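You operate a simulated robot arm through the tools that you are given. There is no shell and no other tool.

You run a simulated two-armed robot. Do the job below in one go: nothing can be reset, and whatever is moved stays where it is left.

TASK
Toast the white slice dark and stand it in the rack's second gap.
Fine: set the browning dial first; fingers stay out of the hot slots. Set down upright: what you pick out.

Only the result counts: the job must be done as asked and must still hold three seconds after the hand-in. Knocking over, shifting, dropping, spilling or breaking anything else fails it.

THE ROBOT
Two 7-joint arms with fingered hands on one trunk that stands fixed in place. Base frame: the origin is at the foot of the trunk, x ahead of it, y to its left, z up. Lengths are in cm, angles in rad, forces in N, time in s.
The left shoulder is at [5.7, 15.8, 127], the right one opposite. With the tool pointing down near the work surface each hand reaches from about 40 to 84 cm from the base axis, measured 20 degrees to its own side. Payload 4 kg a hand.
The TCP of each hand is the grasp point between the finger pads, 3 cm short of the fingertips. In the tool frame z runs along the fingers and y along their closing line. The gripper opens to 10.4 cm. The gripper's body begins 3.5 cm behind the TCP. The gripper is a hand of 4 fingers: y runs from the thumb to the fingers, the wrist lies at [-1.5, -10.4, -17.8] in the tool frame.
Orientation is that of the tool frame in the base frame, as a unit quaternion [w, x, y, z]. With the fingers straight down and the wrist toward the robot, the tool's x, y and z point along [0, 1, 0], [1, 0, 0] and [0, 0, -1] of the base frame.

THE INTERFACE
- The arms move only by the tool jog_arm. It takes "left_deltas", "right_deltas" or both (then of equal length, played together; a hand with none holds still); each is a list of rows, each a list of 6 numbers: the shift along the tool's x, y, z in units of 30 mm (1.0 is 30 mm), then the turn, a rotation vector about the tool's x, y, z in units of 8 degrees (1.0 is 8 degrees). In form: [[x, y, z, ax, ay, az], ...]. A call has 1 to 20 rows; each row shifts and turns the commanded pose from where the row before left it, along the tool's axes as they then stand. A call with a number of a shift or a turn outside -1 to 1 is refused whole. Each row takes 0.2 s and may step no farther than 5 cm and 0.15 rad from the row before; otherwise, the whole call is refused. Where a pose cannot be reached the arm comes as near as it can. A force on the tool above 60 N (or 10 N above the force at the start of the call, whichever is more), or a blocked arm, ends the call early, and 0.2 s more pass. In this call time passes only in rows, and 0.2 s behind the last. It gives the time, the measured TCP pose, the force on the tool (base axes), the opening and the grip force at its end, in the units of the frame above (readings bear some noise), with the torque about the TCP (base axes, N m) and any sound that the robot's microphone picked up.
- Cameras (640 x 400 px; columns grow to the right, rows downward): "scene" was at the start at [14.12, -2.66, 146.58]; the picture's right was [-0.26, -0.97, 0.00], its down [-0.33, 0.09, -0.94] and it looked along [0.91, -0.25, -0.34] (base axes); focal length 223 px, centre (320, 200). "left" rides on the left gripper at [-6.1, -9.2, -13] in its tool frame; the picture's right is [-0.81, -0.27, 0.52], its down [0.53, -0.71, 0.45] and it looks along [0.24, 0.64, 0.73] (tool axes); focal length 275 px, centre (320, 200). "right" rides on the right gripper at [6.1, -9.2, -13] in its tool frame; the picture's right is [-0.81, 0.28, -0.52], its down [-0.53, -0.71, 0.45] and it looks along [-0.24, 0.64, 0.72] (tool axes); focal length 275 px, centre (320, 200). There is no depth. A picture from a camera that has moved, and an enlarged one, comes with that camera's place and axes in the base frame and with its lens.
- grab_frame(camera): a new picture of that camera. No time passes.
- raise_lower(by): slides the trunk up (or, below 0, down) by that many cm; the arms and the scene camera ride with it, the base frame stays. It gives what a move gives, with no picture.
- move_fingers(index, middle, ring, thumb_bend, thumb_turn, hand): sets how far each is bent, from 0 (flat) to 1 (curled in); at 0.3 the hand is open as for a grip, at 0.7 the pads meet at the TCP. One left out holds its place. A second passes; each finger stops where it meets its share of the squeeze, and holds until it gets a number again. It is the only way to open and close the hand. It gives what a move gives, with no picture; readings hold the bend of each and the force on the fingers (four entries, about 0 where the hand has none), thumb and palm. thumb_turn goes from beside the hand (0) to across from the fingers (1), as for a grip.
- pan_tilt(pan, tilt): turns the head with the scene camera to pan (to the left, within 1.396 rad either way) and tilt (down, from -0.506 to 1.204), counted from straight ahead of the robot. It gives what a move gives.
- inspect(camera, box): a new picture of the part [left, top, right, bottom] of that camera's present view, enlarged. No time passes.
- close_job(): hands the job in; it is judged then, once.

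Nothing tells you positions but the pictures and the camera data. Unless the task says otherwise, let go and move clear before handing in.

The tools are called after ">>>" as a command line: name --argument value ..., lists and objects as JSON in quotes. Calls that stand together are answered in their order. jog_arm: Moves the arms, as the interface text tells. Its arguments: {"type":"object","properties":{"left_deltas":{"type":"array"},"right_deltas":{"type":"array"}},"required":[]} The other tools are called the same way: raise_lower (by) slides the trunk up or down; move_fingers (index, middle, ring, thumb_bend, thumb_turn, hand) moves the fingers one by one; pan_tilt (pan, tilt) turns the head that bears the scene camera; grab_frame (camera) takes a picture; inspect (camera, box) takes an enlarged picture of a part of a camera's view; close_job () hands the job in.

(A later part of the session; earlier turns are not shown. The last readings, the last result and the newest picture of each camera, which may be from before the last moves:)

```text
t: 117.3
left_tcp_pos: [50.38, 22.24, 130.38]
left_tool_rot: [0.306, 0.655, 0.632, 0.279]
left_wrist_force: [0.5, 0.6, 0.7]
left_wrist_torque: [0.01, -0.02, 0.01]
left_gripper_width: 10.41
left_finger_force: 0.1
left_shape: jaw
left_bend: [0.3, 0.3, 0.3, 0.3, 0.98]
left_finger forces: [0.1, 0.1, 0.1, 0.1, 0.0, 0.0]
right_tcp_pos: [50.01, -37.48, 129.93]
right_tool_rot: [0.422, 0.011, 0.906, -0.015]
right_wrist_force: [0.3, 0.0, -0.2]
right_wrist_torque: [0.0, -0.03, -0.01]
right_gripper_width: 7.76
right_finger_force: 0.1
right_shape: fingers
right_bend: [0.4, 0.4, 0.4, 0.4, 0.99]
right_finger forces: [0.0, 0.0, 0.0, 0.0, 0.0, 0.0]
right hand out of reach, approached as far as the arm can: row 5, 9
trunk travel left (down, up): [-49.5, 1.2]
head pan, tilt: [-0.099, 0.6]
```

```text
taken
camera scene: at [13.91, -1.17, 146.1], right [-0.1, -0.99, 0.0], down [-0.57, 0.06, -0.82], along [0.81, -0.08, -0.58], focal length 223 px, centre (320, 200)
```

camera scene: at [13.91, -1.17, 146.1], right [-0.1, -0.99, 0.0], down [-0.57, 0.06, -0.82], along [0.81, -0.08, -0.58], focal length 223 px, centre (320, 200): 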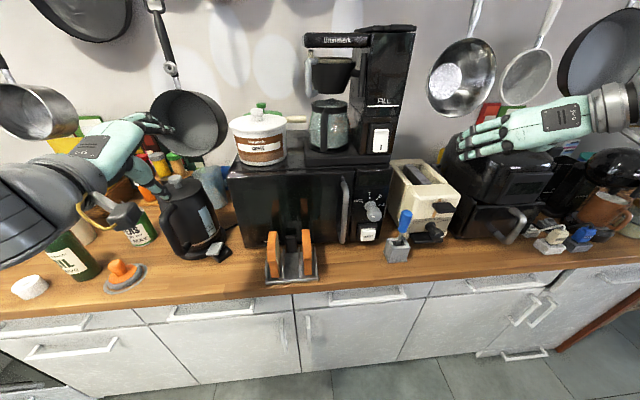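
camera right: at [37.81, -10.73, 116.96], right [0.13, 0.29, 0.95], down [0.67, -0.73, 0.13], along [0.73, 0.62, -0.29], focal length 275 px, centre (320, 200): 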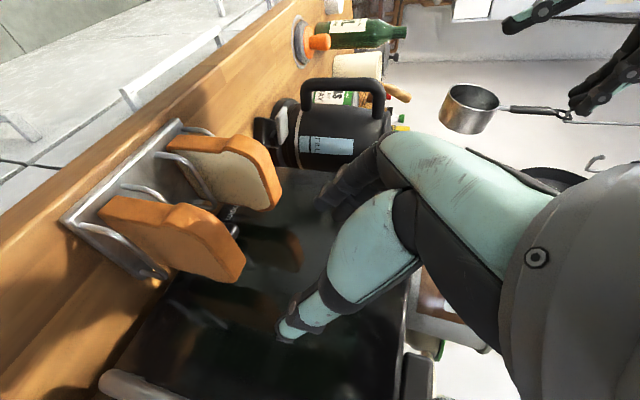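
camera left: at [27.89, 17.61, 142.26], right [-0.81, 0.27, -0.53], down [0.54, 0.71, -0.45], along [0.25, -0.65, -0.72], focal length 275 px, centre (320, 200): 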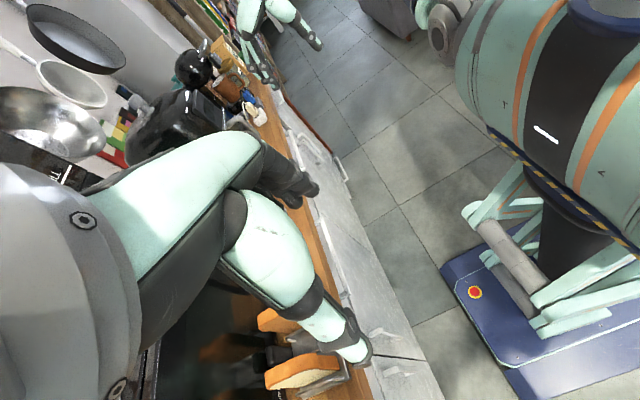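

>>> jog_arm --right_deltas '[[-0.59, 0, 0.7, 0, 0, 0], [-0.59, 0, 0.7, 0, 0, 0], [-0.59, 0, 0.7, 0, 0, 0], [-0.59, 0, 0.7, 0, 0, 0], [-0.59, 0, 0.7, 0, 0, 0], [-0.59, 0, 0.7, 0, 0, 0], [-0.59, 0, 0.7, 0, 0, 0], [-0.59, 0, 0.7, 0, 0, 0]]'

>>> grab_frame --camera "scene"

>>> grab_frame --camera "right"

```text
t: 119.1
left_tcp_pos: [50.68, 22.43, 130.31]
left_tool_rot: [0.306, 0.655, 0.632, 0.279]
left_wrist_force: [0.8, -0.6, -0.1]
left_wrist_torque: [-0.01, 0.03, 0.02]
left_gripper_width: 10.41
left_finger_force: 0.1
left_shape: jaw
left_bend: [0.3, 0.3, 0.3, 0.3, 0.98]
left_finger forces: [0.0, 0.0, 0.1, 0.0, 0.0, 0.1]
right_tcp_pos: [71.95, -37.89, 129.86]
right_tool_rot: [0.422, 0.011, 0.906, -0.016]
right_wrist_force: [-0.3, 0.4, 0.1]
right_wrist_torque: [0.0, 0.0, -0.03]
right_gripper_width: 7.81
right_finger_force: 0.1
right_shape: fingers
right_bend: [0.4, 0.4, 0.4, 0.4, 0.99]
right_finger forces: [0.0, 0.0, 0.1, 0.0, 0.0, 0.1]
trunk travel left (down, up): [-49.5, 1.2]
head pan, tilt: [-0.099, 0.6]
```

```text
taken
camera scene: at [14.15, -1.08, 146.08], right [-0.1, -0.99, 0.0], down [-0.57, 0.06, -0.82], along [0.81, -0.08, -0.58], focal length 223 px, centre (320, 200)
```

scene: 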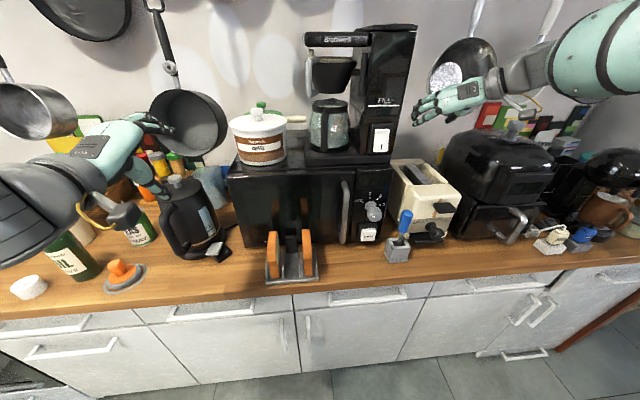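

```text
taken
camera right: at [57.67, -46.72, 133.72], right [0.14, 0.29, 0.95], down [0.67, -0.73, 0.13], along [0.73, 0.62, -0.29], focal length 275 px, centre (320, 200)
```

right: 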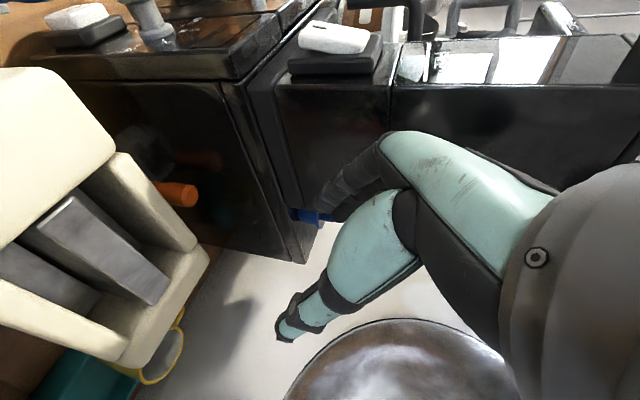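

This pose reaches over the toaster at x=72 with no strain. I'll probe a little farther forward for the usable limit, since fingers on the slice's upper front would be enough.

>>> jog_arm --right_deltas '[[-0.4, 0, 0.5, 0, 0, 0], [-0.4, 0, 0.5, 0, 0, 0], [0.6, 0, 0.55, 0, 0, 0], [0.6, 0, 0.55, 0, 0, 0]]'

>>> grab_frame --camera "scene"

>>> grab_frame --camera "right"

```text
t: 120.1
left_tcp_pos: [50.54, 22.44, 130.34]
left_tool_rot: [0.306, 0.655, 0.632, 0.28]
left_wrist_force: [0.8, 0.1, 0.5]
left_wrist_torque: [0.0, -0.04, -0.02]
left_gripper_width: 10.37
left_finger_force: 0.1
left_shape: jaw
left_bend: [0.3, 0.3, 0.3, 0.3, 0.98]
left_finger forces: [0.0, 0.0, 0.0, 0.0, 0.0, 0.0]
right_tcp_pos: [74.98, -38.67, 124.43]
right_tool_rot: [0.423, 0.011, 0.906, -0.015]
right_wrist_force: [0.4, -0.1, 0.0]
right_wrist_torque: [0.0, -0.06, 0.01]
right_gripper_width: 7.8
right_finger_force: 0.0
right_shape: fingers
right_bend: [0.4, 0.4, 0.4, 0.4, 0.99]
right_finger forces: [0.0, 0.1, 0.0, 0.1, 0.0, 0.0]
right hand out of reach, approached as far as the arm can: row 2
trunk travel left (down, up): [-49.5, 1.2]
head pan, tilt: [-0.099, 0.6]
```

```text
taken
camera scene: at [14.0, -1.12, 146.1], right [-0.1, -0.99, 0.0], down [-0.57, 0.06, -0.82], along [0.81, -0.08, -0.58], focal length 223 px, centre (320, 200)
```

scene: 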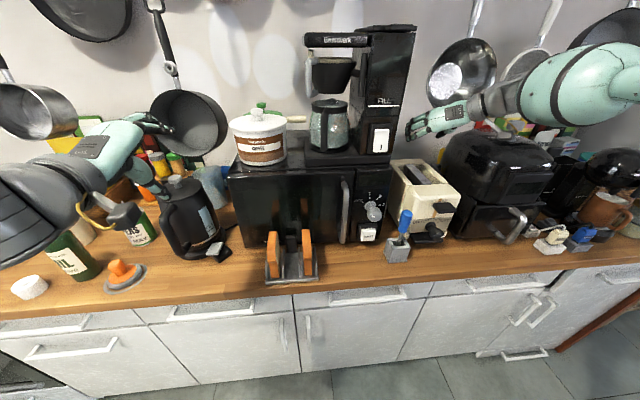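

```text
taken
camera right: at [60.79, -47.52, 128.26], right [0.13, 0.29, 0.95], down [0.67, -0.73, 0.13], along [0.73, 0.62, -0.29], focal length 275 px, centre (320, 200)
```

right: 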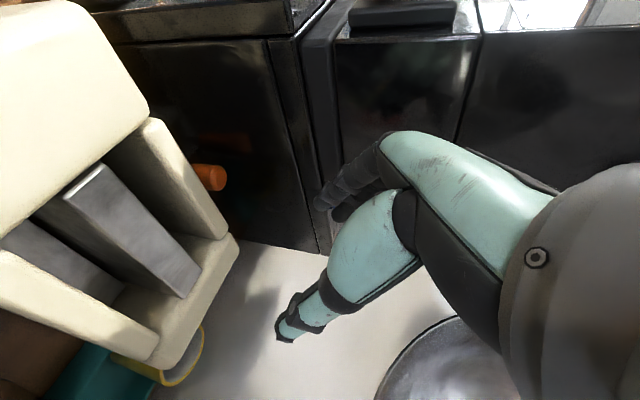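

The right hand in this pose reaches x=75 over the slots. So the plan is: the left hand takes the white slice out by its front edge, hands it over in mid-air to the right hand, and the right hand loads the toaster; later the reverse. I'll bring the right hand to a waiting pose, with its index curled so it can pinch just the top.

>>> jog_arm --right_deltas '[[-0.77, 0, -0.64, 0, 0, 0], [-0.77, 0, -0.64, 0, 0, 0], [-0.77, 0, -0.64, 0, 0, 0], [0.6, 0, -0.72, 0, 0, 0], [0.6, 0, -0.72, 0, 0, 0], [0.6, 0, -0.72, 0, 0, 0], [0.6, 0, -0.72, 0, 0, 0], [0.6, 0, -0.72, 0, 0, 0], [0.6, 0, -0.72, 0, 0, 0], [0.6, 0, -0.72, 0, 0, 0], [0.6, 0, -0.72, 0, 0, 0]]'

>>> move_fingers --hand "right" --index 1 --middle 0.42 --ring 0.42 --thumb_bend 0.42 --thumb_turn 1

>>> jog_arm --left_deltas '[[0, 0, 0, 0, 0, 1], [0, 0, 0, 0, 0, 1], [0, 0, 0, 0, 0, 1], [0, 0, 0, 0, 0, 1], [0, 0, 0, 0, 0, 1], [0, 0, 0, 0, 0, 1], [0, 0, 0, 0, 0, 1], [0, 0, 0, 0, 0, 1], [0, 0, 0, 0, 0, 1], [0, 0, 0, 0, 0, 1], [0, 0, 0, 0, 0, 1]]'

>>> grab_frame --camera "scene"

>>> grab_frame --camera "left"

```text
t: 122.5
left_tcp_pos: [50.27, 22.34, 130.43]
left_tool_rot: [0.307, 0.655, 0.631, 0.28]
left_wrist_force: [0.1, 0.6, 0.1]
left_wrist_torque: [0.03, 0.02, -0.02]
left_gripper_width: 10.41
left_finger_force: 0.0
left_shape: jaw
left_bend: [0.3, 0.3, 0.3, 0.3, 0.98]
left_finger forces: [0.0, 0.1, 0.0, 0.0, 0.0, 0.0]
right_tcp_pos: [51.61, -38.17, 128.74]
right_tool_rot: [0.423, 0.012, 0.906, -0.015]
right_wrist_force: [-0.6, 0.3, -0.8]
right_wrist_torque: [-0.02, 0.02, 0.03]
right_gripper_width: 7.79
right_finger_force: 0.2
right_shape: fingers
right_bend: [0.4, 0.4, 0.4, 0.4, 0.99]
right_finger forces: [0.0, 0.0, 0.1, 0.0, 0.0, 0.0]
right hand out of reach, approached as far as the arm can: row 2, 3
trunk travel left (down, up): [-49.5, 1.2]
head pan, tilt: [-0.099, 0.6]
```

```text
t: 123.5
left_tcp_pos: [50.43, 22.35, 130.28]
left_tool_rot: [0.307, 0.655, 0.631, 0.279]
left_wrist_force: [-0.4, -0.2, 0.1]
left_wrist_torque: [-0.01, 0.02, -0.01]
left_gripper_width: 10.39
left_finger_force: 0.0
left_shape: jaw
left_bend: [0.3, 0.3, 0.3, 0.3, 0.98]
left_finger forces: [0.1, 0.1, 0.1, 0.0, 0.1, 0.1]
right_tcp_pos: [51.85, -38.24, 128.68]
right_tool_rot: [0.422, 0.011, 0.906, -0.015]
right_wrist_force: [0.7, -0.4, -0.2]
right_wrist_torque: [0.0, 0.02, 0.0]
right_gripper_width: 5.92
right_finger_force: 0.0
right_shape: fingers
right_bend: [1.0, 0.42, 0.42, 0.42, 0.99]
right_finger forces: [0.0, 0.0, 0.0, 0.0, 0.1, 0.1]
trunk travel left (down, up): [-49.5, 1.2]
head pan, tilt: [-0.099, 0.6]
```

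```text
t: 125.9
left_tcp_pos: [50.16, 13.26, 127.06]
left_tool_rot: [0.074, 0.907, 0.039, 0.412]
left_wrist_force: [0.1, -1.0, -0.1]
left_wrist_torque: [0.0, 0.01, -0.01]
left_gripper_width: 10.39
left_finger_force: 0.0
left_shape: jaw
left_bend: [0.3, 0.3, 0.3, 0.3, 0.98]
left_finger forces: [0.1, 0.0, 0.1, 0.1, 0.1, 0.0]
left hand out of reach, approached as far as the arm can: row 7, 8, 10, 11
right_tcp_pos: [51.6, -38.24, 128.63]
right_tool_rot: [0.424, 0.012, 0.906, -0.015]
right_wrist_force: [-0.2, 0.9, -0.1]
right_wrist_torque: [0.01, 0.03, 0.01]
right_gripper_width: 5.93
right_finger_force: 0.1
right_shape: fingers
right_bend: [1.0, 0.42, 0.42, 0.42, 0.99]
right_finger forces: [0.0, 0.0, 0.0, 0.0, 0.0, 0.1]
trunk travel left (down, up): [-49.5, 1.2]
head pan, tilt: [-0.099, 0.6]
```

```text
taken
camera scene: at [13.7, -1.1, 146.13], right [-0.1, -0.99, 0.0], down [-0.57, 0.06, -0.82], along [0.81, -0.08, -0.57], focal length 223 px, centre (320, 200)
```

scene: 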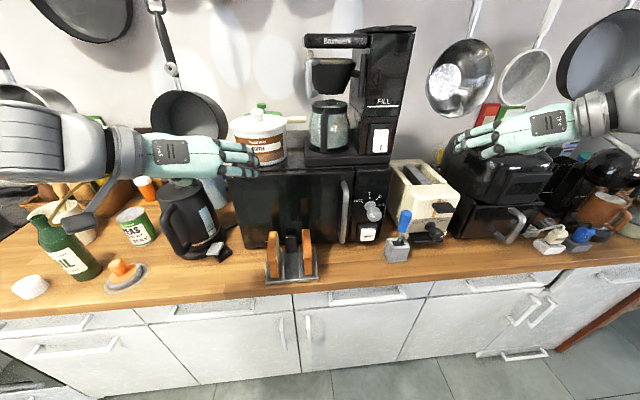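

```text
taken
camera left: at [36.09, 23.0, 129.49], right [-0.15, 0.11, -0.98], down [0.69, 0.73, -0.02], along [0.71, -0.68, -0.18], focal length 275 px, centre (320, 200)
```

left: 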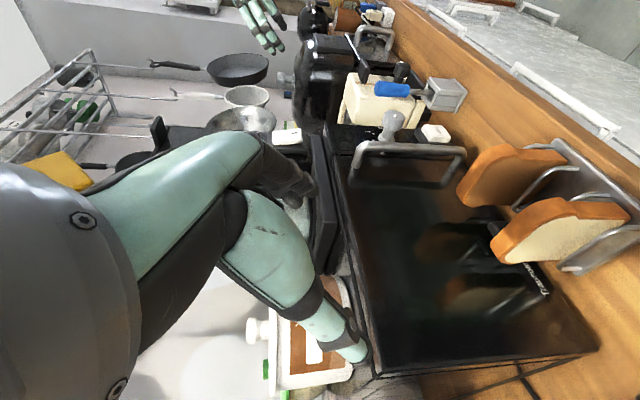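

I'll finish the left roll and bring the hand down in front of slice 1 at a standoff.

>>> jog_arm --left_deltas '[[0, 0, 0, 0, 0, 0.8], [-0.91, 0.28, 0.54, 0, 0, 0.4], [-0.91, 0.28, 0.54, 0, 0, 0], [-0.91, 0.28, 0.54, 0, 0, 0], [-0.91, 0.28, 0.54, 0, 0, 0], [-0.91, 0.28, 0.54, 0, 0, 0], [-0.91, 0.28, 0.54, 0, 0, 0]]'

>>> grab_frame --camera "scene"

>>> grab_frame --camera "left"

```text
t: 127.5
left_tcp_pos: [45.73, 5.53, 107.22]
left_tool_rot: [0.04, 0.908, -0.038, 0.415]
left_wrist_force: [0.9, 0.0, 0.0]
left_wrist_torque: [0.01, 0.01, 0.0]
left_gripper_width: 10.4
left_finger_force: 0.1
left_shape: jaw
left_bend: [0.3, 0.3, 0.3, 0.3, 0.98]
left_finger forces: [0.0, 0.1, 0.0, 0.0, 0.0, 0.0]
left hand out of reach, approached as far as the arm can: row 1
right_tcp_pos: [51.91, -38.2, 128.55]
right_tool_rot: [0.422, 0.011, 0.907, -0.015]
right_wrist_force: [0.8, 0.4, 1.1]
right_wrist_torque: [-0.02, 0.02, -0.01]
right_gripper_width: 5.94
right_finger_force: 0.1
right_shape: fingers
right_bend: [1.0, 0.42, 0.42, 0.42, 0.99]
right_finger forces: [0.0, 0.0, 0.0, 0.0, 0.1, 0.0]
trunk travel left (down, up): [-49.5, 1.2]
head pan, tilt: [-0.099, 0.6]
```

```text
taken
camera scene: at [14.0, -1.12, 146.09], right [-0.1, -1.0, 0.0], down [-0.57, 0.06, -0.82], along [0.81, -0.08, -0.58], focal length 223 px, centre (320, 200)
```

scene: 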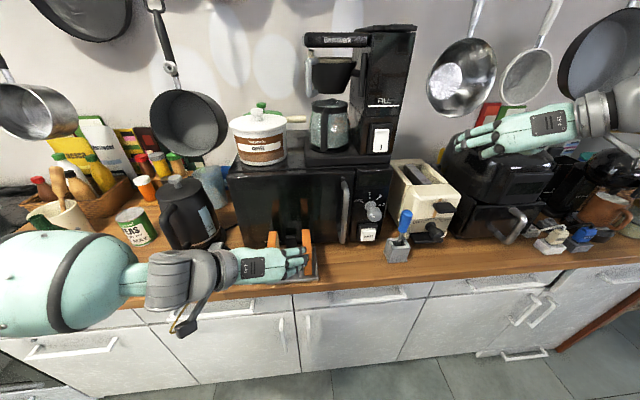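

```text
taken
camera left: at [32.84, 16.34, 110.85], right [-0.11, 0.25, -0.96], down [0.76, 0.64, 0.08], along [0.64, -0.72, -0.26], focal length 275 px, centre (320, 200)
```

left: 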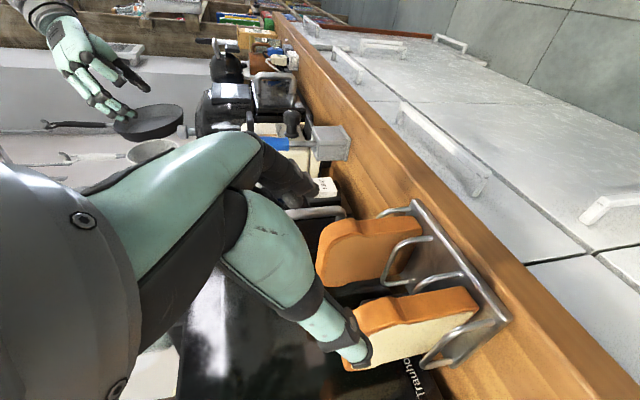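

Very good: the left hand reaches right down to the rack. I'll square its yaw and pitch it flatter, to about 70°, for a grip on the slice's front edge.

>>> jog_arm --left_deltas '[[0, 0, 0, 0.62, 0.03, -0.53], [0, 0, 0, 0, 1, 0], [0, 0, 0, 0, 1, 0], [0, 0, 0, 0, 0.6, 0]]'

>>> move_fingers --hand "left" --index 0.45 --middle 0.45 --ring 1 --thumb_bend 0.45 --thumb_turn 1

>>> grab_frame --camera "left"

>>> inspect --camera "scene" --box '[200, 210, 340, 310]'

```text
t: 128.5
left_tcp_pos: [46.57, 6.23, 108.21]
left_tool_rot: [0.014, 0.896, 0.015, 0.444]
left_wrist_force: [-0.6, -0.8, -0.3]
left_wrist_torque: [-0.02, 0.0, -0.02]
left_gripper_width: 10.38
left_finger_force: 0.0
left_shape: jaw
left_bend: [0.3, 0.3, 0.3, 0.3, 0.98]
left_finger forces: [0.1, 0.0, 0.0, 0.0, 0.1, 0.0]
left hand out of reach, approached as far as the arm can: row 2, 3, 4
right_tcp_pos: [51.86, -38.29, 128.52]
right_tool_rot: [0.422, 0.011, 0.906, -0.016]
right_wrist_force: [0.3, -0.3, 0.9]
right_wrist_torque: [0.01, -0.03, -0.02]
right_gripper_width: 5.95
right_finger_force: 0.1
right_shape: fingers
right_bend: [1.0, 0.42, 0.42, 0.42, 0.99]
right_finger forces: [0.0, 0.1, 0.0, 0.0, 0.0, 0.0]
trunk travel left (down, up): [-49.5, 1.2]
head pan, tilt: [-0.099, 0.6]
```

```text
t: 129.5
left_tcp_pos: [46.43, 6.37, 108.19]
left_tool_rot: [0.013, 0.895, 0.015, 0.445]
left_wrist_force: [-0.1, 0.8, 0.4]
left_wrist_torque: [0.04, 0.01, 0.03]
left_gripper_width: 6.54
left_finger_force: 0.0
left_shape: fingers
left_bend: [0.45, 0.45, 1.0, 0.45, 0.99]
left_finger forces: [0.0, 0.1, 0.1, 0.0, 0.1, 0.0]
right_tcp_pos: [51.86, -38.18, 128.67]
right_tool_rot: [0.423, 0.011, 0.906, -0.014]
right_wrist_force: [-0.3, 0.7, 0.4]
right_wrist_torque: [-0.01, 0.01, -0.01]
right_gripper_width: 5.91
right_finger_force: 0.1
right_shape: fingers
right_bend: [1.0, 0.42, 0.42, 0.42, 0.99]
right_finger forces: [0.1, 0.0, 0.1, 0.0, 0.1, 0.0]
trunk travel left (down, up): [-49.5, 1.2]
head pan, tilt: [-0.099, 0.6]
```

```text
taken
camera left: at [32.18, 15.48, 110.89], right [-0.08, 0.24, -0.97], down [0.68, 0.73, 0.12], along [0.73, -0.64, -0.22], focal length 275 px, centre (320, 200)
```

left: 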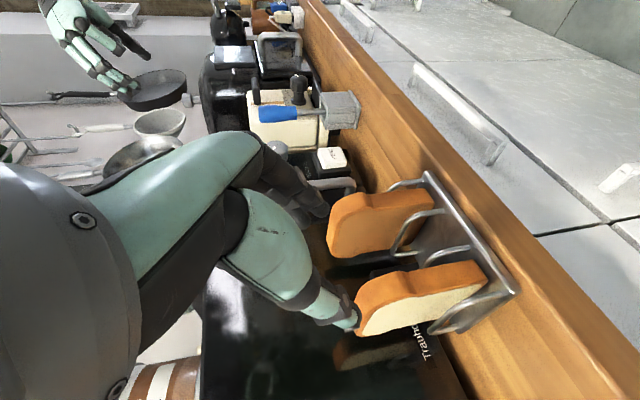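

```text
4.00 times, centred on (270, 260) of scene
camera zoom: at [13.92, -1.12, 146.1], right [-0.1, -0.99, 0.0], down [-0.57, 0.06, -0.82], along [0.81, -0.08, -0.58], focal length 890 px, centre (520, -40)
```

zoom: 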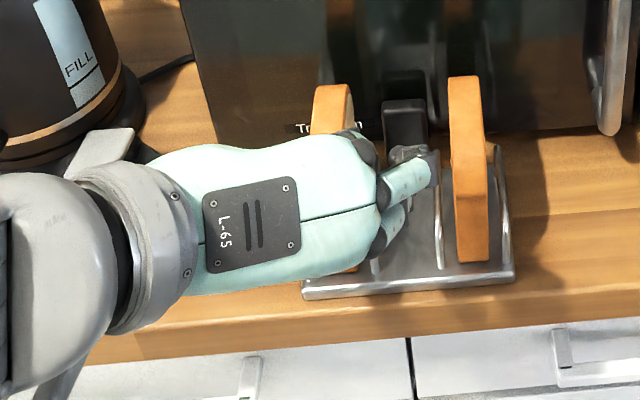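

At this height the left hand's pitch stops near 53°. A lower trunk should let it lie flatter, so I'll raise both hands first and then drop the trunk the same amount.

>>> jog_arm --left_deltas '[[0.95, 0, -0.71, 0, 0, 0], [0.95, 0, -0.71, 0, 0, 0], [0.95, 0, -0.71, 0, 0, 0], [0.95, 0, -0.71, 0, 0, 0], [0.95, 0, -0.71, 0, 0, 0], [0.95, 0, -0.71, 0, 0, 0]]' --right_deltas '[[-0.51, 0, -0.95, 0, 0, 0], [-0.51, 0, -0.95, 0, 0, 0], [-0.51, 0, -0.95, 0, 0, 0], [-0.51, 0, -0.95, 0, 0, 0], [-0.51, 0, -0.95, 0, 0, 0], [0, 0, 0, 0, 0, 0]]'

```text
t: 130.9
left_tcp_pos: [46.83, 6.89, 129.35]
left_tool_rot: [0.014, 0.896, 0.013, 0.444]
left_wrist_force: [-0.1, 0.3, 0.2]
left_wrist_torque: [0.01, 0.01, -0.01]
left_gripper_width: 6.55
left_finger_force: 0.1
left_shape: fingers
left_bend: [0.45, 0.45, 1.0, 0.45, 0.99]
left_finger forces: [0.1, 0.0, 0.0, 0.0, 0.0, 0.0]
right_tcp_pos: [46.02, -37.72, 143.79]
right_tool_rot: [0.422, 0.011, 0.906, -0.015]
right_wrist_force: [-0.9, -0.8, 0.1]
right_wrist_torque: [0.04, -0.01, 0.02]
right_gripper_width: 5.94
right_finger_force: 0.0
right_shape: fingers
right_bend: [1.0, 0.42, 0.42, 0.42, 0.99]
right_finger forces: [0.0, 0.1, 0.1, 0.0, 0.1, 0.0]
trunk travel left (down, up): [-49.5, 1.2]
head pan, tilt: [-0.099, 0.6]
```

>>> raise_lower --by -22

>>> jog_arm --left_deltas '[[0, 0, 0, 0, 1, 0], [0, 0, 0, 0, 1, 0], [0, 0, 0, 0, 1, 0], [0, 0, 0, 0, 0.5, 0]]'

>>> grab_frame --camera "scene"

```text
t: 133.2
left_tcp_pos: [46.87, 6.98, 107.32]
left_tool_rot: [0.013, 0.895, 0.014, 0.445]
left_wrist_force: [-0.2, -1.1, 0.6]
left_wrist_torque: [-0.01, -0.02, 0.02]
left_gripper_width: 6.56
left_finger_force: 0.1
left_shape: fingers
left_bend: [0.45, 0.45, 1.0, 0.45, 0.99]
left_finger forces: [0.1, 0.1, 0.0, 0.0, 0.1, 0.1]
right_tcp_pos: [46.11, -37.49, 121.63]
right_tool_rot: [0.423, 0.012, 0.906, -0.016]
right_wrist_force: [-1.4, 0.3, 1.0]
right_wrist_torque: [-0.03, -0.01, 0.0]
right_gripper_width: 5.93
right_finger_force: 0.1
right_shape: fingers
right_bend: [1.0, 0.42, 0.42, 0.42, 0.99]
right_finger forces: [0.1, 0.1, 0.0, 0.0, 0.1, 0.0]
trunk travel left (down, up): [-27.5, 23.2]
head pan, tilt: [-0.099, 0.6]
```

```text
t: 134.2
left_tcp_pos: [47.29, 7.1, 107.5]
left_tool_rot: [0.01, 0.763, 0.018, 0.646]
left_wrist_force: [0.0, -0.6, 0.0]
left_wrist_torque: [0.04, 0.01, -0.04]
left_gripper_width: 6.55
left_finger_force: 0.2
left_shape: fingers
left_bend: [0.45, 0.45, 1.0, 0.45, 0.99]
left_finger forces: [0.1, 0.0, 0.0, 0.0, 0.1, 0.0]
right_tcp_pos: [46.08, -37.53, 121.71]
right_tool_rot: [0.421, 0.011, 0.907, -0.016]
right_wrist_force: [0.0, -0.6, 0.4]
right_wrist_torque: [0.0, -0.01, 0.01]
right_gripper_width: 5.93
right_finger_force: 0.1
right_shape: fingers
right_bend: [1.0, 0.42, 0.42, 0.42, 0.99]
right_finger forces: [0.0, 0.0, 0.1, 0.0, 0.0, 0.0]
trunk travel left (down, up): [-27.5, 23.2]
head pan, tilt: [-0.099, 0.6]
```

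```text
taken
camera scene: at [13.68, -1.05, 124.1], right [-0.1, -0.99, 0.0], down [-0.57, 0.06, -0.82], along [0.81, -0.08, -0.58], focal length 223 px, centre (320, 200)
```

scene: 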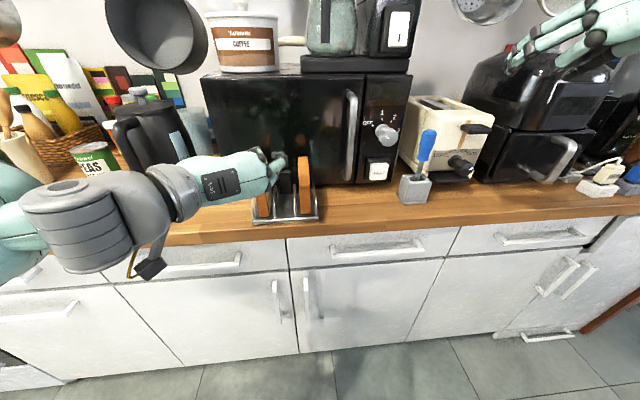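

The left hand is now nearly horizontal (80°) right in front of the slices. I'll check the alignment close up.

>>> inspect --camera "scene" --box '[200, 130, 330, 230]'

>>> grab_frame --camera "left"

>>> grab_frame --camera "right"

```text
4.00 times, centred on (265, 180) of scene
camera zoom: at [13.68, -1.05, 124.1], right [-0.1, -0.99, 0.0], down [-0.57, 0.06, -0.82], along [0.81, -0.08, -0.58], focal length 890 px, centre (540, 280)
```

zoom: 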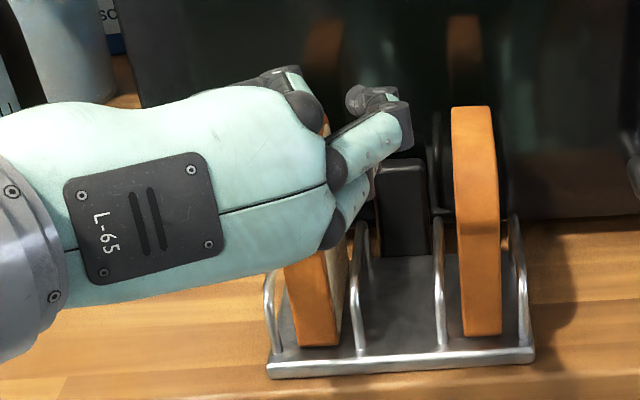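

```text
taken
camera left: at [33.04, 16.01, 103.26], right [0.37, 0.25, -0.89], down [0.53, 0.74, 0.42], along [0.76, -0.63, 0.14], focal length 275 px, centre (320, 200)
```

left: 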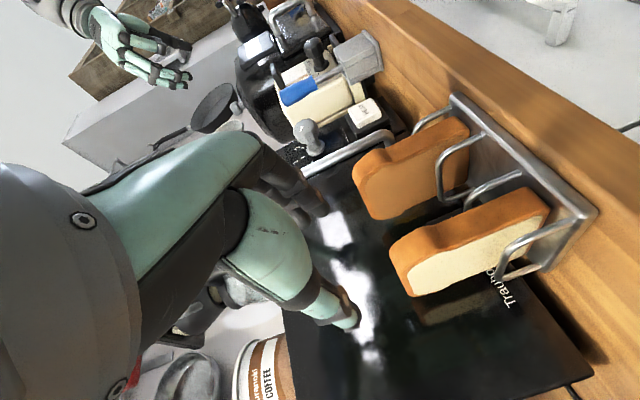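

```text
taken
camera right: at [31.87, -46.23, 125.51], right [0.14, 0.29, 0.95], down [0.67, -0.73, 0.13], along [0.73, 0.62, -0.29], focal length 275 px, centre (320, 200)
```

right: 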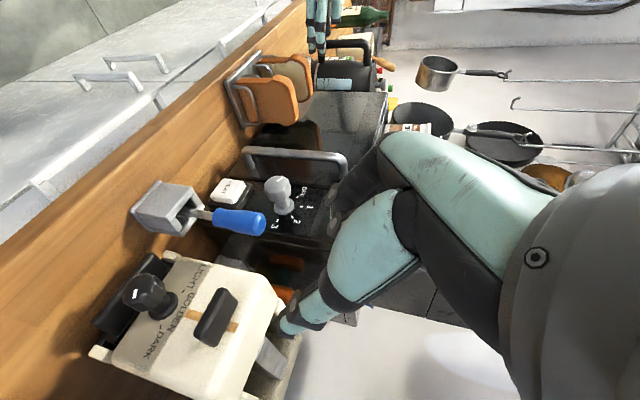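

The slice lines up with the hand: the ring finger (top) is curled away, and the index and middle will go along the right face, thumb on the left. Now I'll lower to z≈100.7 and check before going in.

>>> jog_arm --left_deltas '[[-0.745, 0, 0.125, 0, 0, 0], [-0.745, 0, 0.125, 0, 0, 0], [-0.745, 0, 0.125, 0, 0, 0]]'

>>> inspect --camera "scene" --box '[200, 130, 330, 230]'

>>> grab_frame --camera "left"

>>> inspect --camera "right" --box '[210, 20, 370, 150]'

```text
t: 135.0
left_tcp_pos: [46.99, 7.06, 107.55]
left_tool_rot: [0.009, 0.763, 0.016, 0.647]
left_wrist_force: [0.1, -0.2, 0.2]
left_wrist_torque: [0.02, -0.02, -0.01]
left_gripper_width: 6.52
left_finger_force: 0.1
left_shape: fingers
left_bend: [0.45, 0.45, 1.0, 0.45, 0.99]
left_finger forces: [0.0, 0.1, 0.0, 0.1, 0.1, 0.0]
left hand out of reach, approached as far as the arm can: row 1, 2, 3
right_tcp_pos: [46.02, -37.68, 121.62]
right_tool_rot: [0.423, 0.011, 0.906, -0.016]
right_wrist_force: [0.2, -0.2, 0.3]
right_wrist_torque: [0.0, -0.01, -0.03]
right_gripper_width: 5.94
right_finger_force: 0.1
right_shape: fingers
right_bend: [1.0, 0.42, 0.42, 0.42, 0.99]
right_finger forces: [0.1, 0.0, 0.0, 0.0, 0.0, 0.1]
trunk travel left (down, up): [-27.5, 23.2]
head pan, tilt: [-0.099, 0.6]
```

```text
4.00 times, centred on (265, 180) of scene
camera zoom: at [13.6, -1.12, 124.11], right [-0.1, -0.99, 0.0], down [-0.57, 0.06, -0.82], along [0.81, -0.08, -0.58], focal length 890 px, centre (540, 280)
```

zoom: 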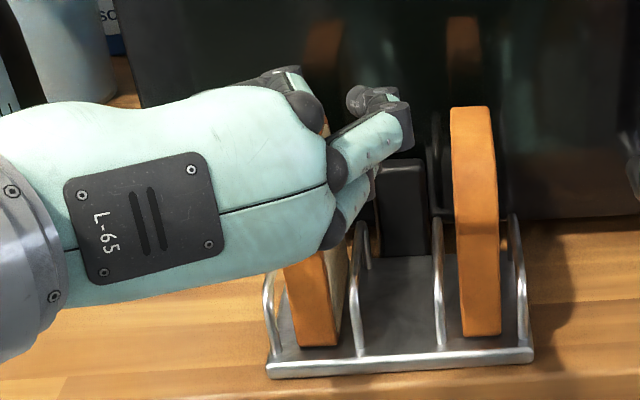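

```text
taken
camera left: at [32.96, 15.96, 103.32], right [0.37, 0.25, -0.89], down [0.53, 0.74, 0.42], along [0.76, -0.63, 0.14], focal length 275 px, centre (320, 200)
```

left: 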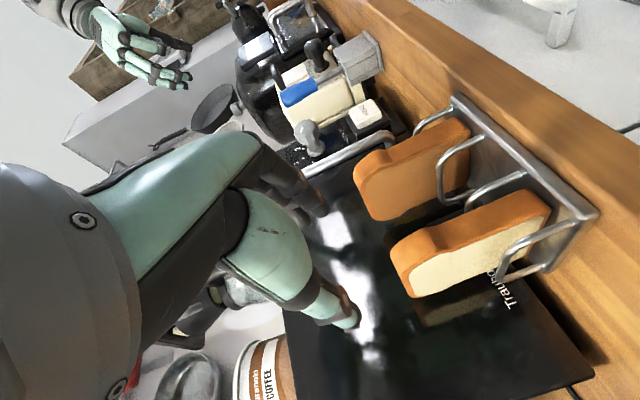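

```text
3.08 times, centred on (290, 85) of right
camera zoom: at [31.79, -46.3, 125.51], right [0.13, 0.29, 0.95], down [0.67, -0.73, 0.13], along [0.73, 0.62, -0.29], focal length 847 px, centre (412, 554)
```

zoom: 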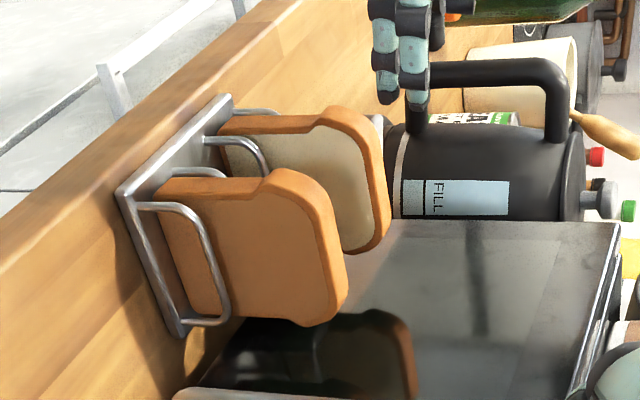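

At this reach it can't go lower relative to the shoulder, so I'll raise the hand a little and lower the trunk 10 cm to arrive at the right height.

>>> jog_arm --left_deltas '[[0.8, 0, -0.15, 0, 0, 0], [0.3, 0, -0.1, 0, 0, 0]]'

>>> raise_lower --by -10

>>> inspect --camera "scene" --box '[200, 90, 330, 190]'

>>> grab_frame --camera "left"

>>> grab_frame --camera "right"

```text
t: 135.6
left_tcp_pos: [46.83, 7.02, 111.07]
left_tool_rot: [0.011, 0.762, 0.017, 0.648]
left_wrist_force: [-0.8, 0.5, 0.0]
left_wrist_torque: [0.03, 0.02, 0.01]
left_gripper_width: 6.55
left_finger_force: 0.1
left_shape: fingers
left_bend: [0.45, 0.45, 1.0, 0.45, 0.99]
left_finger forces: [0.0, 0.0, 0.0, 0.1, 0.0, 0.0]
right_tcp_pos: [46.06, -37.63, 121.73]
right_tool_rot: [0.423, 0.01, 0.906, -0.016]
right_wrist_force: [-1.0, -0.9, 0.1]
right_wrist_torque: [0.01, -0.01, -0.01]
right_gripper_width: 5.94
right_finger_force: 0.1
right_shape: fingers
right_bend: [1.0, 0.42, 0.42, 0.42, 0.99]
right_finger forces: [0.0, 0.0, 0.0, 0.0, 0.0, 0.1]
trunk travel left (down, up): [-27.5, 23.2]
head pan, tilt: [-0.099, 0.6]
```

```text
t: 136.9
left_tcp_pos: [46.91, 7.09, 101.07]
left_tool_rot: [0.01, 0.762, 0.016, 0.648]
left_wrist_force: [-0.4, 0.3, -0.2]
left_wrist_torque: [0.01, 0.03, 0.01]
left_gripper_width: 6.5
left_finger_force: 0.1
left_shape: fingers
left_bend: [0.45, 0.45, 1.0, 0.45, 0.99]
left_finger forces: [0.1, 0.0, 0.0, 0.1, 0.0, 0.0]
right_tcp_pos: [46.17, -37.6, 111.87]
right_tool_rot: [0.422, 0.011, 0.906, -0.016]
right_wrist_force: [-0.4, 0.6, -0.7]
right_wrist_torque: [-0.02, -0.01, -0.01]
right_gripper_width: 5.93
right_finger_force: 0.2
right_shape: fingers
right_bend: [1.0, 0.42, 0.42, 0.42, 0.99]
right_finger forces: [0.0, 0.1, 0.1, 0.0, 0.0, 0.0]
trunk travel left (down, up): [-17.5, 33.2]
head pan, tilt: [-0.099, 0.6]
```

```text
4.00 times, centred on (265, 140) of scene
camera zoom: at [13.47, -1.11, 114.16], right [-0.1, -0.99, 0.0], down [-0.57, 0.06, -0.82], along [0.81, -0.08, -0.58], focal length 890 px, centre (540, 440)
```

zoom: 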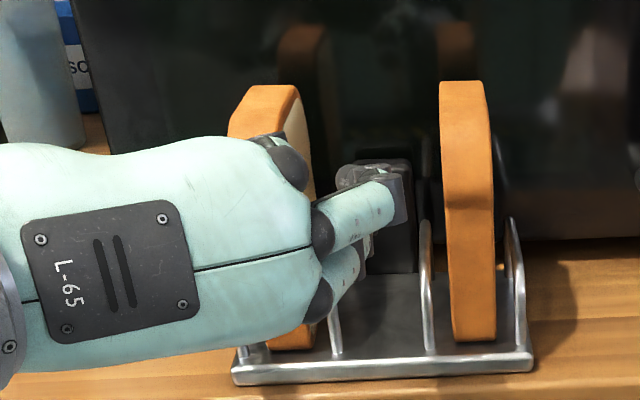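

```text
taken
camera left: at [32.76, 15.95, 96.82], right [0.38, 0.25, -0.89], down [0.53, 0.74, 0.43], along [0.76, -0.63, 0.15], focal length 275 px, centre (320, 200)
```

left: 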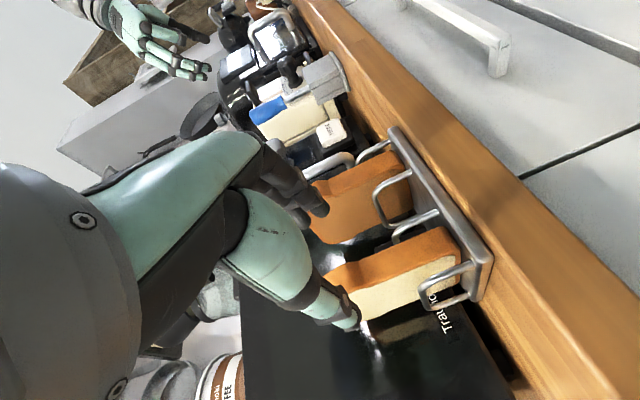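

```text
taken
camera right: at [31.78, -46.29, 115.57], right [0.13, 0.29, 0.95], down [0.67, -0.73, 0.13], along [0.73, 0.62, -0.29], focal length 275 px, centre (320, 200)
```

right: 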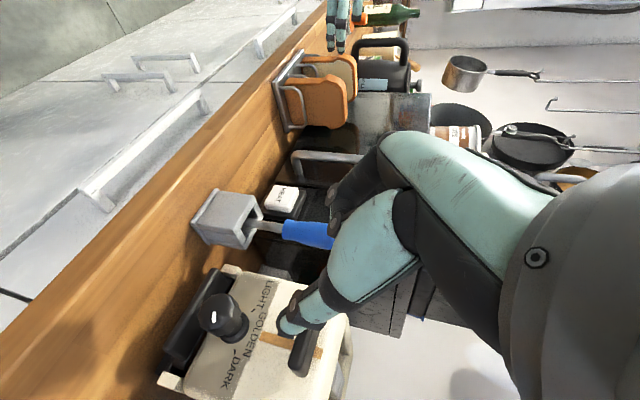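

>>> inspect --camera "right" --box '[250, 0, 410, 140]'

>>> inspect --camera "left" --box '[280, 110, 500, 340]'

```text
2.86 times, centred on (330, 70) of right
camera zoom: at [31.78, -46.29, 115.57], right [0.13, 0.29, 0.95], down [0.67, -0.73, 0.13], along [0.73, 0.62, -0.29], focal length 786 px, centre (291, 571)
```

zoom: 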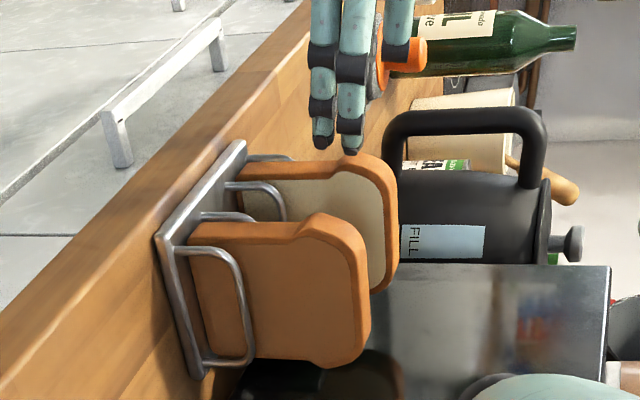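

```text
1.74 times, centred on (390, 225) of left
camera zoom: at [32.76, 15.95, 96.82], right [0.38, 0.25, -0.89], down [0.53, 0.74, 0.43], along [0.76, -0.63, 0.15], focal length 479 px, centre (198, 156)
```

zoom: 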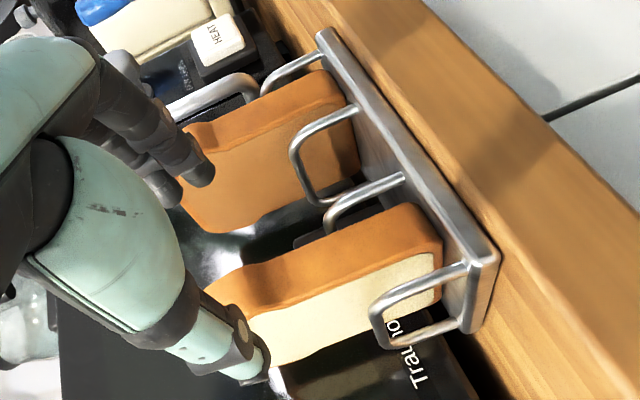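

This side view confirms it: the two fingers sit between hoop height and the slice's top, just in front of its edge. Moving in 4.6 cm.

>>> jog_arm --left_deltas '[[0.03, 0, 0.77, 0, 0, 0], [0.03, 0, 0.77, 0, 0, 0]]'

>>> inspect --camera "right" --box '[250, 0, 410, 140]'

>>> inspect --camera "left" --box '[280, 110, 500, 340]'

>>> inspect --camera "scene" --box '[200, 90, 330, 190]'

```text
t: 137.5
left_tcp_pos: [51.3, 6.9, 100.37]
left_tool_rot: [0.009, 0.761, 0.017, 0.648]
left_wrist_force: [-1.1, -0.9, 0.1]
left_wrist_torque: [0.03, -0.01, 0.0]
left_gripper_width: 6.53
left_finger_force: 0.2
left_shape: fingers
left_bend: [0.45, 0.45, 1.0, 0.45, 0.99]
left_finger forces: [0.0, 0.1, 0.0, 0.1, 0.1, 0.0]
right_tcp_pos: [46.03, -37.53, 111.61]
right_tool_rot: [0.422, 0.011, 0.906, -0.016]
right_wrist_force: [0.0, 0.5, 0.1]
right_wrist_torque: [0.02, 0.01, 0.0]
right_gripper_width: 5.95
right_finger_force: 0.1
right_shape: fingers
right_bend: [1.0, 0.42, 0.42, 0.42, 0.99]
right_finger forces: [0.0, 0.0, 0.0, 0.0, 0.0, 0.0]
trunk travel left (down, up): [-17.5, 33.2]
head pan, tilt: [-0.099, 0.6]
```

```text
2.86 times, centred on (330, 70) of right
camera zoom: at [31.82, -46.3, 115.55], right [0.14, 0.29, 0.95], down [0.67, -0.73, 0.13], along [0.73, 0.62, -0.29], focal length 786 px, centre (291, 571)
```

zoom: 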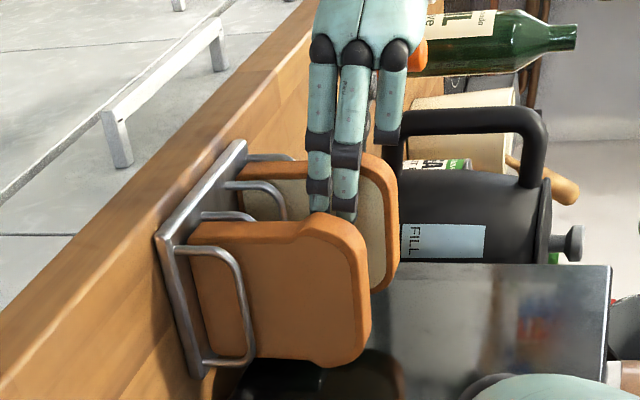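

```text
1.74 times, centred on (390, 225) of left
camera zoom: at [37.24, 15.85, 96.11], right [0.38, 0.25, -0.89], down [0.53, 0.74, 0.43], along [0.76, -0.63, 0.15], focal length 479 px, centre (198, 156)
```

zoom: 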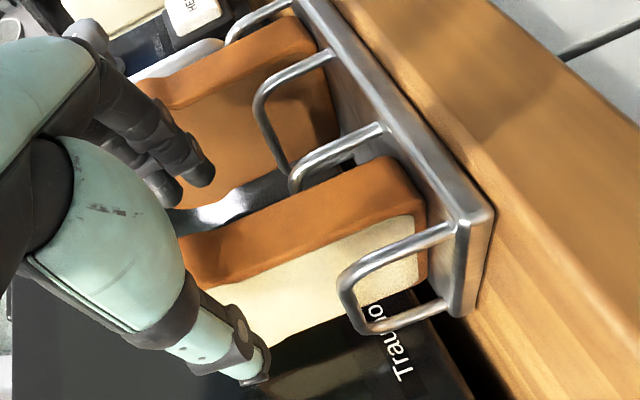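

```text
4.00 times, centred on (265, 140) of scene
camera zoom: at [13.51, -1.11, 114.15], right [-0.1, -0.99, 0.0], down [-0.57, 0.06, -0.82], along [0.81, -0.08, -0.58], focal length 890 px, centre (540, 440)
```

zoom: 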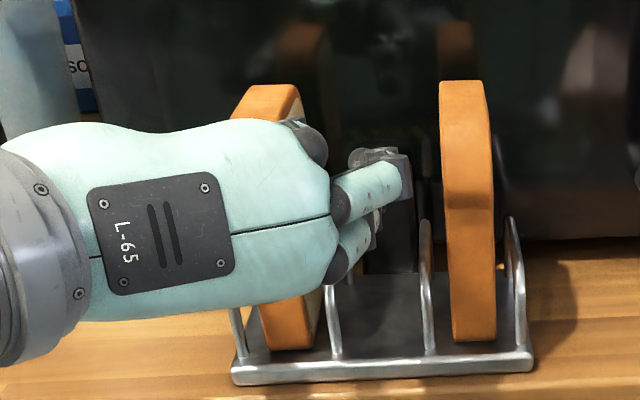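

Fingers are on both sides. Closing gently on the slice.

>>> move_fingers --hand "left" --index 0.7 --middle 0.7 --thumb_bend 0.7

>>> inspect --camera "right" --box '[250, 0, 410, 140]'

>>> inspect --camera "left" --box '[280, 110, 500, 340]'

```text
t: 138.5
left_tcp_pos: [51.29, 6.96, 100.41]
left_tool_rot: [0.01, 0.762, 0.016, 0.648]
left_wrist_force: [-1.0, 0.0, 0.4]
left_wrist_torque: [0.0, 0.02, 0.0]
left_gripper_width: 1.8
left_finger_force: 7.2
left_shape: fingers
left_bend: [0.65, 0.66, 1.0, 0.62, 1.0]
left_finger forces: [3.3, 4.2, 0.0, 0.0, 7.4, 0.0]
right_tcp_pos: [46.06, -37.71, 111.71]
right_tool_rot: [0.422, 0.012, 0.906, -0.016]
right_wrist_force: [0.1, 0.3, -0.5]
right_wrist_torque: [0.02, -0.01, 0.0]
right_gripper_width: 5.96
right_finger_force: 0.0
right_shape: fingers
right_bend: [1.0, 0.42, 0.42, 0.42, 0.99]
right_finger forces: [0.1, 0.1, 0.0, 0.0, 0.0, 0.1]
trunk travel left (down, up): [-17.5, 33.2]
head pan, tilt: [-0.099, 0.6]
```

```text
2.86 times, centred on (330, 70) of right
camera zoom: at [31.79, -46.29, 115.56], right [0.13, 0.29, 0.95], down [0.67, -0.73, 0.13], along [0.73, 0.62, -0.29], focal length 786 px, centre (291, 571)
```

zoom: 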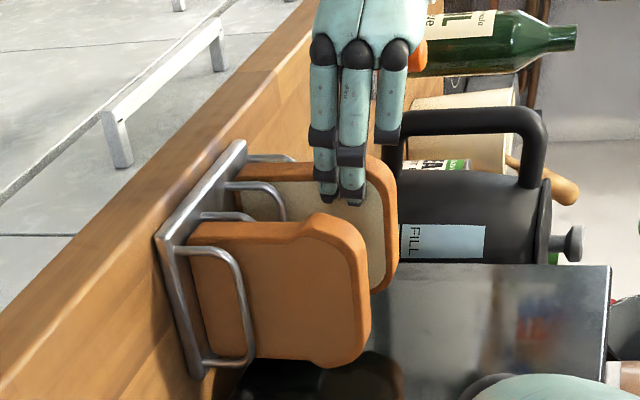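

```text
1.74 times, centred on (390, 225) of left
camera zoom: at [37.2, 15.84, 96.13], right [0.38, 0.25, -0.89], down [0.53, 0.74, 0.43], along [0.76, -0.63, 0.15], focal length 479 px, centre (198, 156)
```

zoom: 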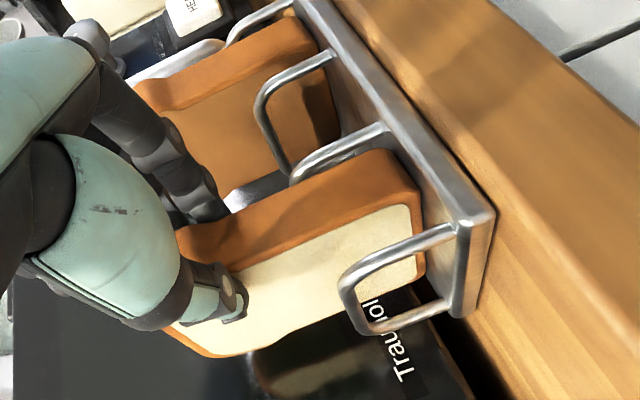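

It has a solid grip, 7 N each side. I'll lift straight up with the trunk, a little first.

>>> raise_lower --by 8

>>> grab_frame --camera "scene"

>>> grab_frame --camera "right"

```text
t: 139.7
left_tcp_pos: [51.28, 6.94, 108.38]
left_tool_rot: [0.01, 0.762, 0.016, 0.648]
left_wrist_force: [0.2, -0.1, -1.2]
left_wrist_torque: [0.0, -0.02, 0.01]
left_gripper_width: 1.81
left_finger_force: 7.3
left_shape: fingers
left_bend: [0.65, 0.66, 1.0, 0.62, 1.0]
left_finger forces: [3.7, 3.8, 0.0, 0.0, 7.4, 0.0]
right_tcp_pos: [46.14, -37.59, 119.75]
right_tool_rot: [0.422, 0.011, 0.906, -0.015]
right_wrist_force: [0.2, 0.1, -0.3]
right_wrist_torque: [0.0, -0.04, 0.02]
right_gripper_width: 5.95
right_finger_force: 0.1
right_shape: fingers
right_bend: [1.0, 0.42, 0.42, 0.42, 0.99]
right_finger forces: [0.0, 0.0, 0.0, 0.1, 0.0, 0.0]
trunk travel left (down, up): [-25.5, 25.2]
head pan, tilt: [-0.099, 0.6]
```

```text
taken
camera scene: at [13.61, -1.11, 122.13], right [-0.1, -0.99, 0.0], down [-0.57, 0.06, -0.82], along [0.81, -0.08, -0.58], focal length 223 px, centre (320, 200)
```

scene: 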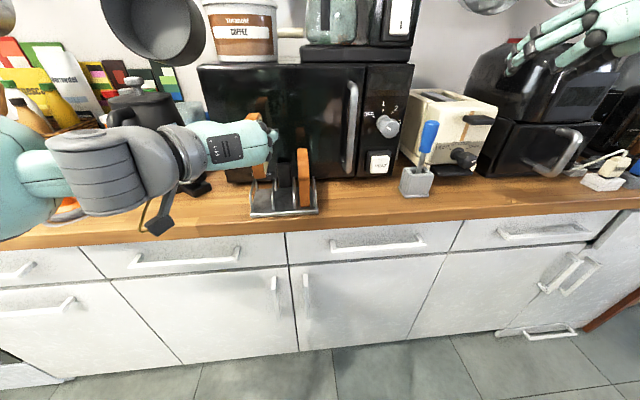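

```text
taken
camera right: at [31.81, -46.29, 123.53], right [0.13, 0.29, 0.95], down [0.67, -0.73, 0.13], along [0.73, 0.62, -0.29], focal length 275 px, centre (320, 200)
```

right: 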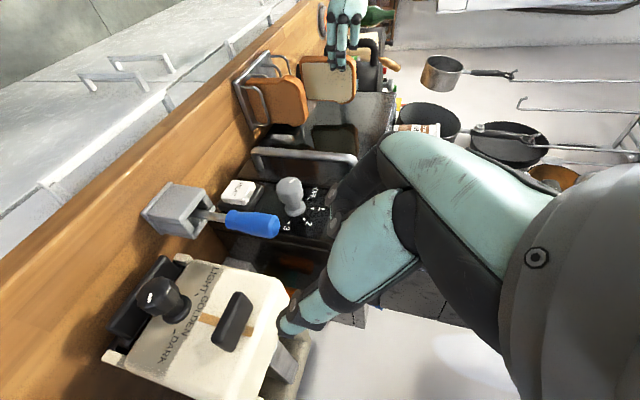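

The slice is free and steady. I'll raise the trunk the rest of the way to the handover height.

>>> raise_lower --by 24

>>> jog_arm --left_deltas '[[0, 0.6, -0.5, 0, 0, 0], [0, 0.6, -0.5, 0, 0, 0], [0, 0.6, -0.5, 0, 0, 0], [0, 0.5, 0, 0, 0, 0]]'

>>> grab_frame --camera "scene"

>>> grab_frame --camera "right"

```text
t: 142.2
left_tcp_pos: [51.35, 6.85, 132.27]
left_tool_rot: [0.01, 0.761, 0.016, 0.649]
left_wrist_force: [0.0, -0.6, 0.2]
left_wrist_torque: [-0.01, 0.03, -0.01]
left_gripper_width: 1.82
left_finger_force: 7.3
left_shape: fingers
left_bend: [0.65, 0.66, 1.0, 0.62, 1.0]
left_finger forces: [3.6, 3.7, 0.1, 0.0, 7.4, 0.1]
right_tcp_pos: [46.19, -37.67, 143.79]
right_tool_rot: [0.422, 0.012, 0.906, -0.015]
right_wrist_force: [0.3, -0.6, 0.3]
right_wrist_torque: [-0.01, 0.02, -0.02]
right_gripper_width: 5.91
right_finger_force: 0.1
right_shape: fingers
right_bend: [1.0, 0.42, 0.42, 0.42, 0.99]
right_finger forces: [0.0, 0.0, 0.1, 0.0, 0.0, 0.0]
trunk travel left (down, up): [-49.5, 1.2]
head pan, tilt: [-0.099, 0.6]
```

```text
t: 143.2
left_tcp_pos: [46.86, 0.03, 133.23]
left_tool_rot: [0.011, 0.762, 0.016, 0.647]
left_wrist_force: [-0.4, -0.8, -0.8]
left_wrist_torque: [-0.01, 0.03, 0.05]
left_gripper_width: 1.81
left_finger_force: 7.2
left_shape: fingers
left_bend: [0.65, 0.66, 1.0, 0.62, 1.0]
left_finger forces: [3.7, 3.6, 0.0, 0.0, 7.4, 0.1]
right_tcp_pos: [46.12, -37.69, 143.61]
right_tool_rot: [0.422, 0.013, 0.906, -0.015]
right_wrist_force: [0.1, 0.8, -0.6]
right_wrist_torque: [0.04, 0.02, 0.0]
right_gripper_width: 5.96
right_finger_force: 0.0
right_shape: fingers
right_bend: [1.0, 0.42, 0.42, 0.42, 0.99]
right_finger forces: [0.0, 0.1, 0.0, 0.0, 0.0, 0.0]
trunk travel left (down, up): [-49.5, 1.2]
head pan, tilt: [-0.099, 0.6]
```

```text
taken
camera scene: at [13.96, -1.22, 146.1], right [-0.1, -0.99, 0.0], down [-0.57, 0.06, -0.82], along [0.81, -0.08, -0.58], focal length 223 px, centre (320, 200)
```

scene: 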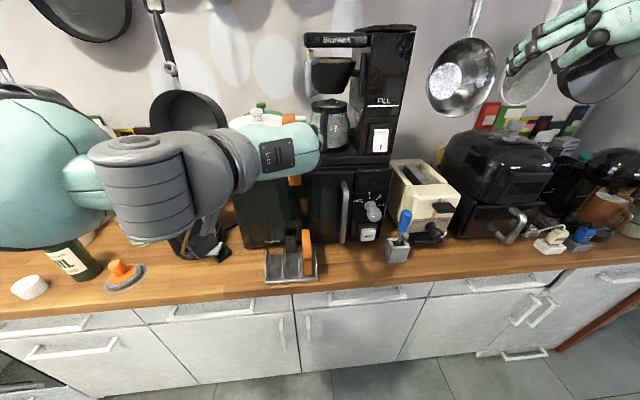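

```text
taken
camera right: at [31.89, -46.41, 147.45], right [0.14, 0.29, 0.95], down [0.67, -0.73, 0.13], along [0.73, 0.62, -0.29], focal length 275 px, centre (320, 200)
```

right: 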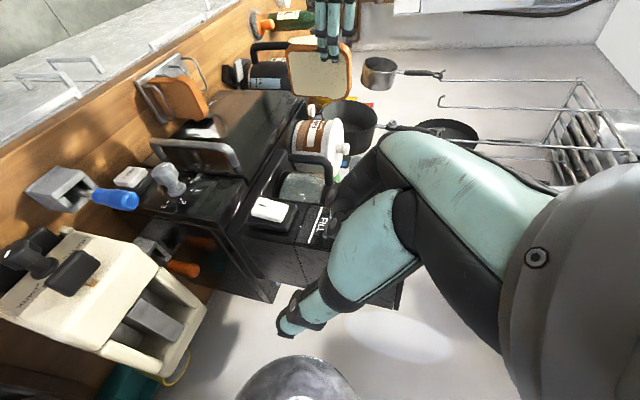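

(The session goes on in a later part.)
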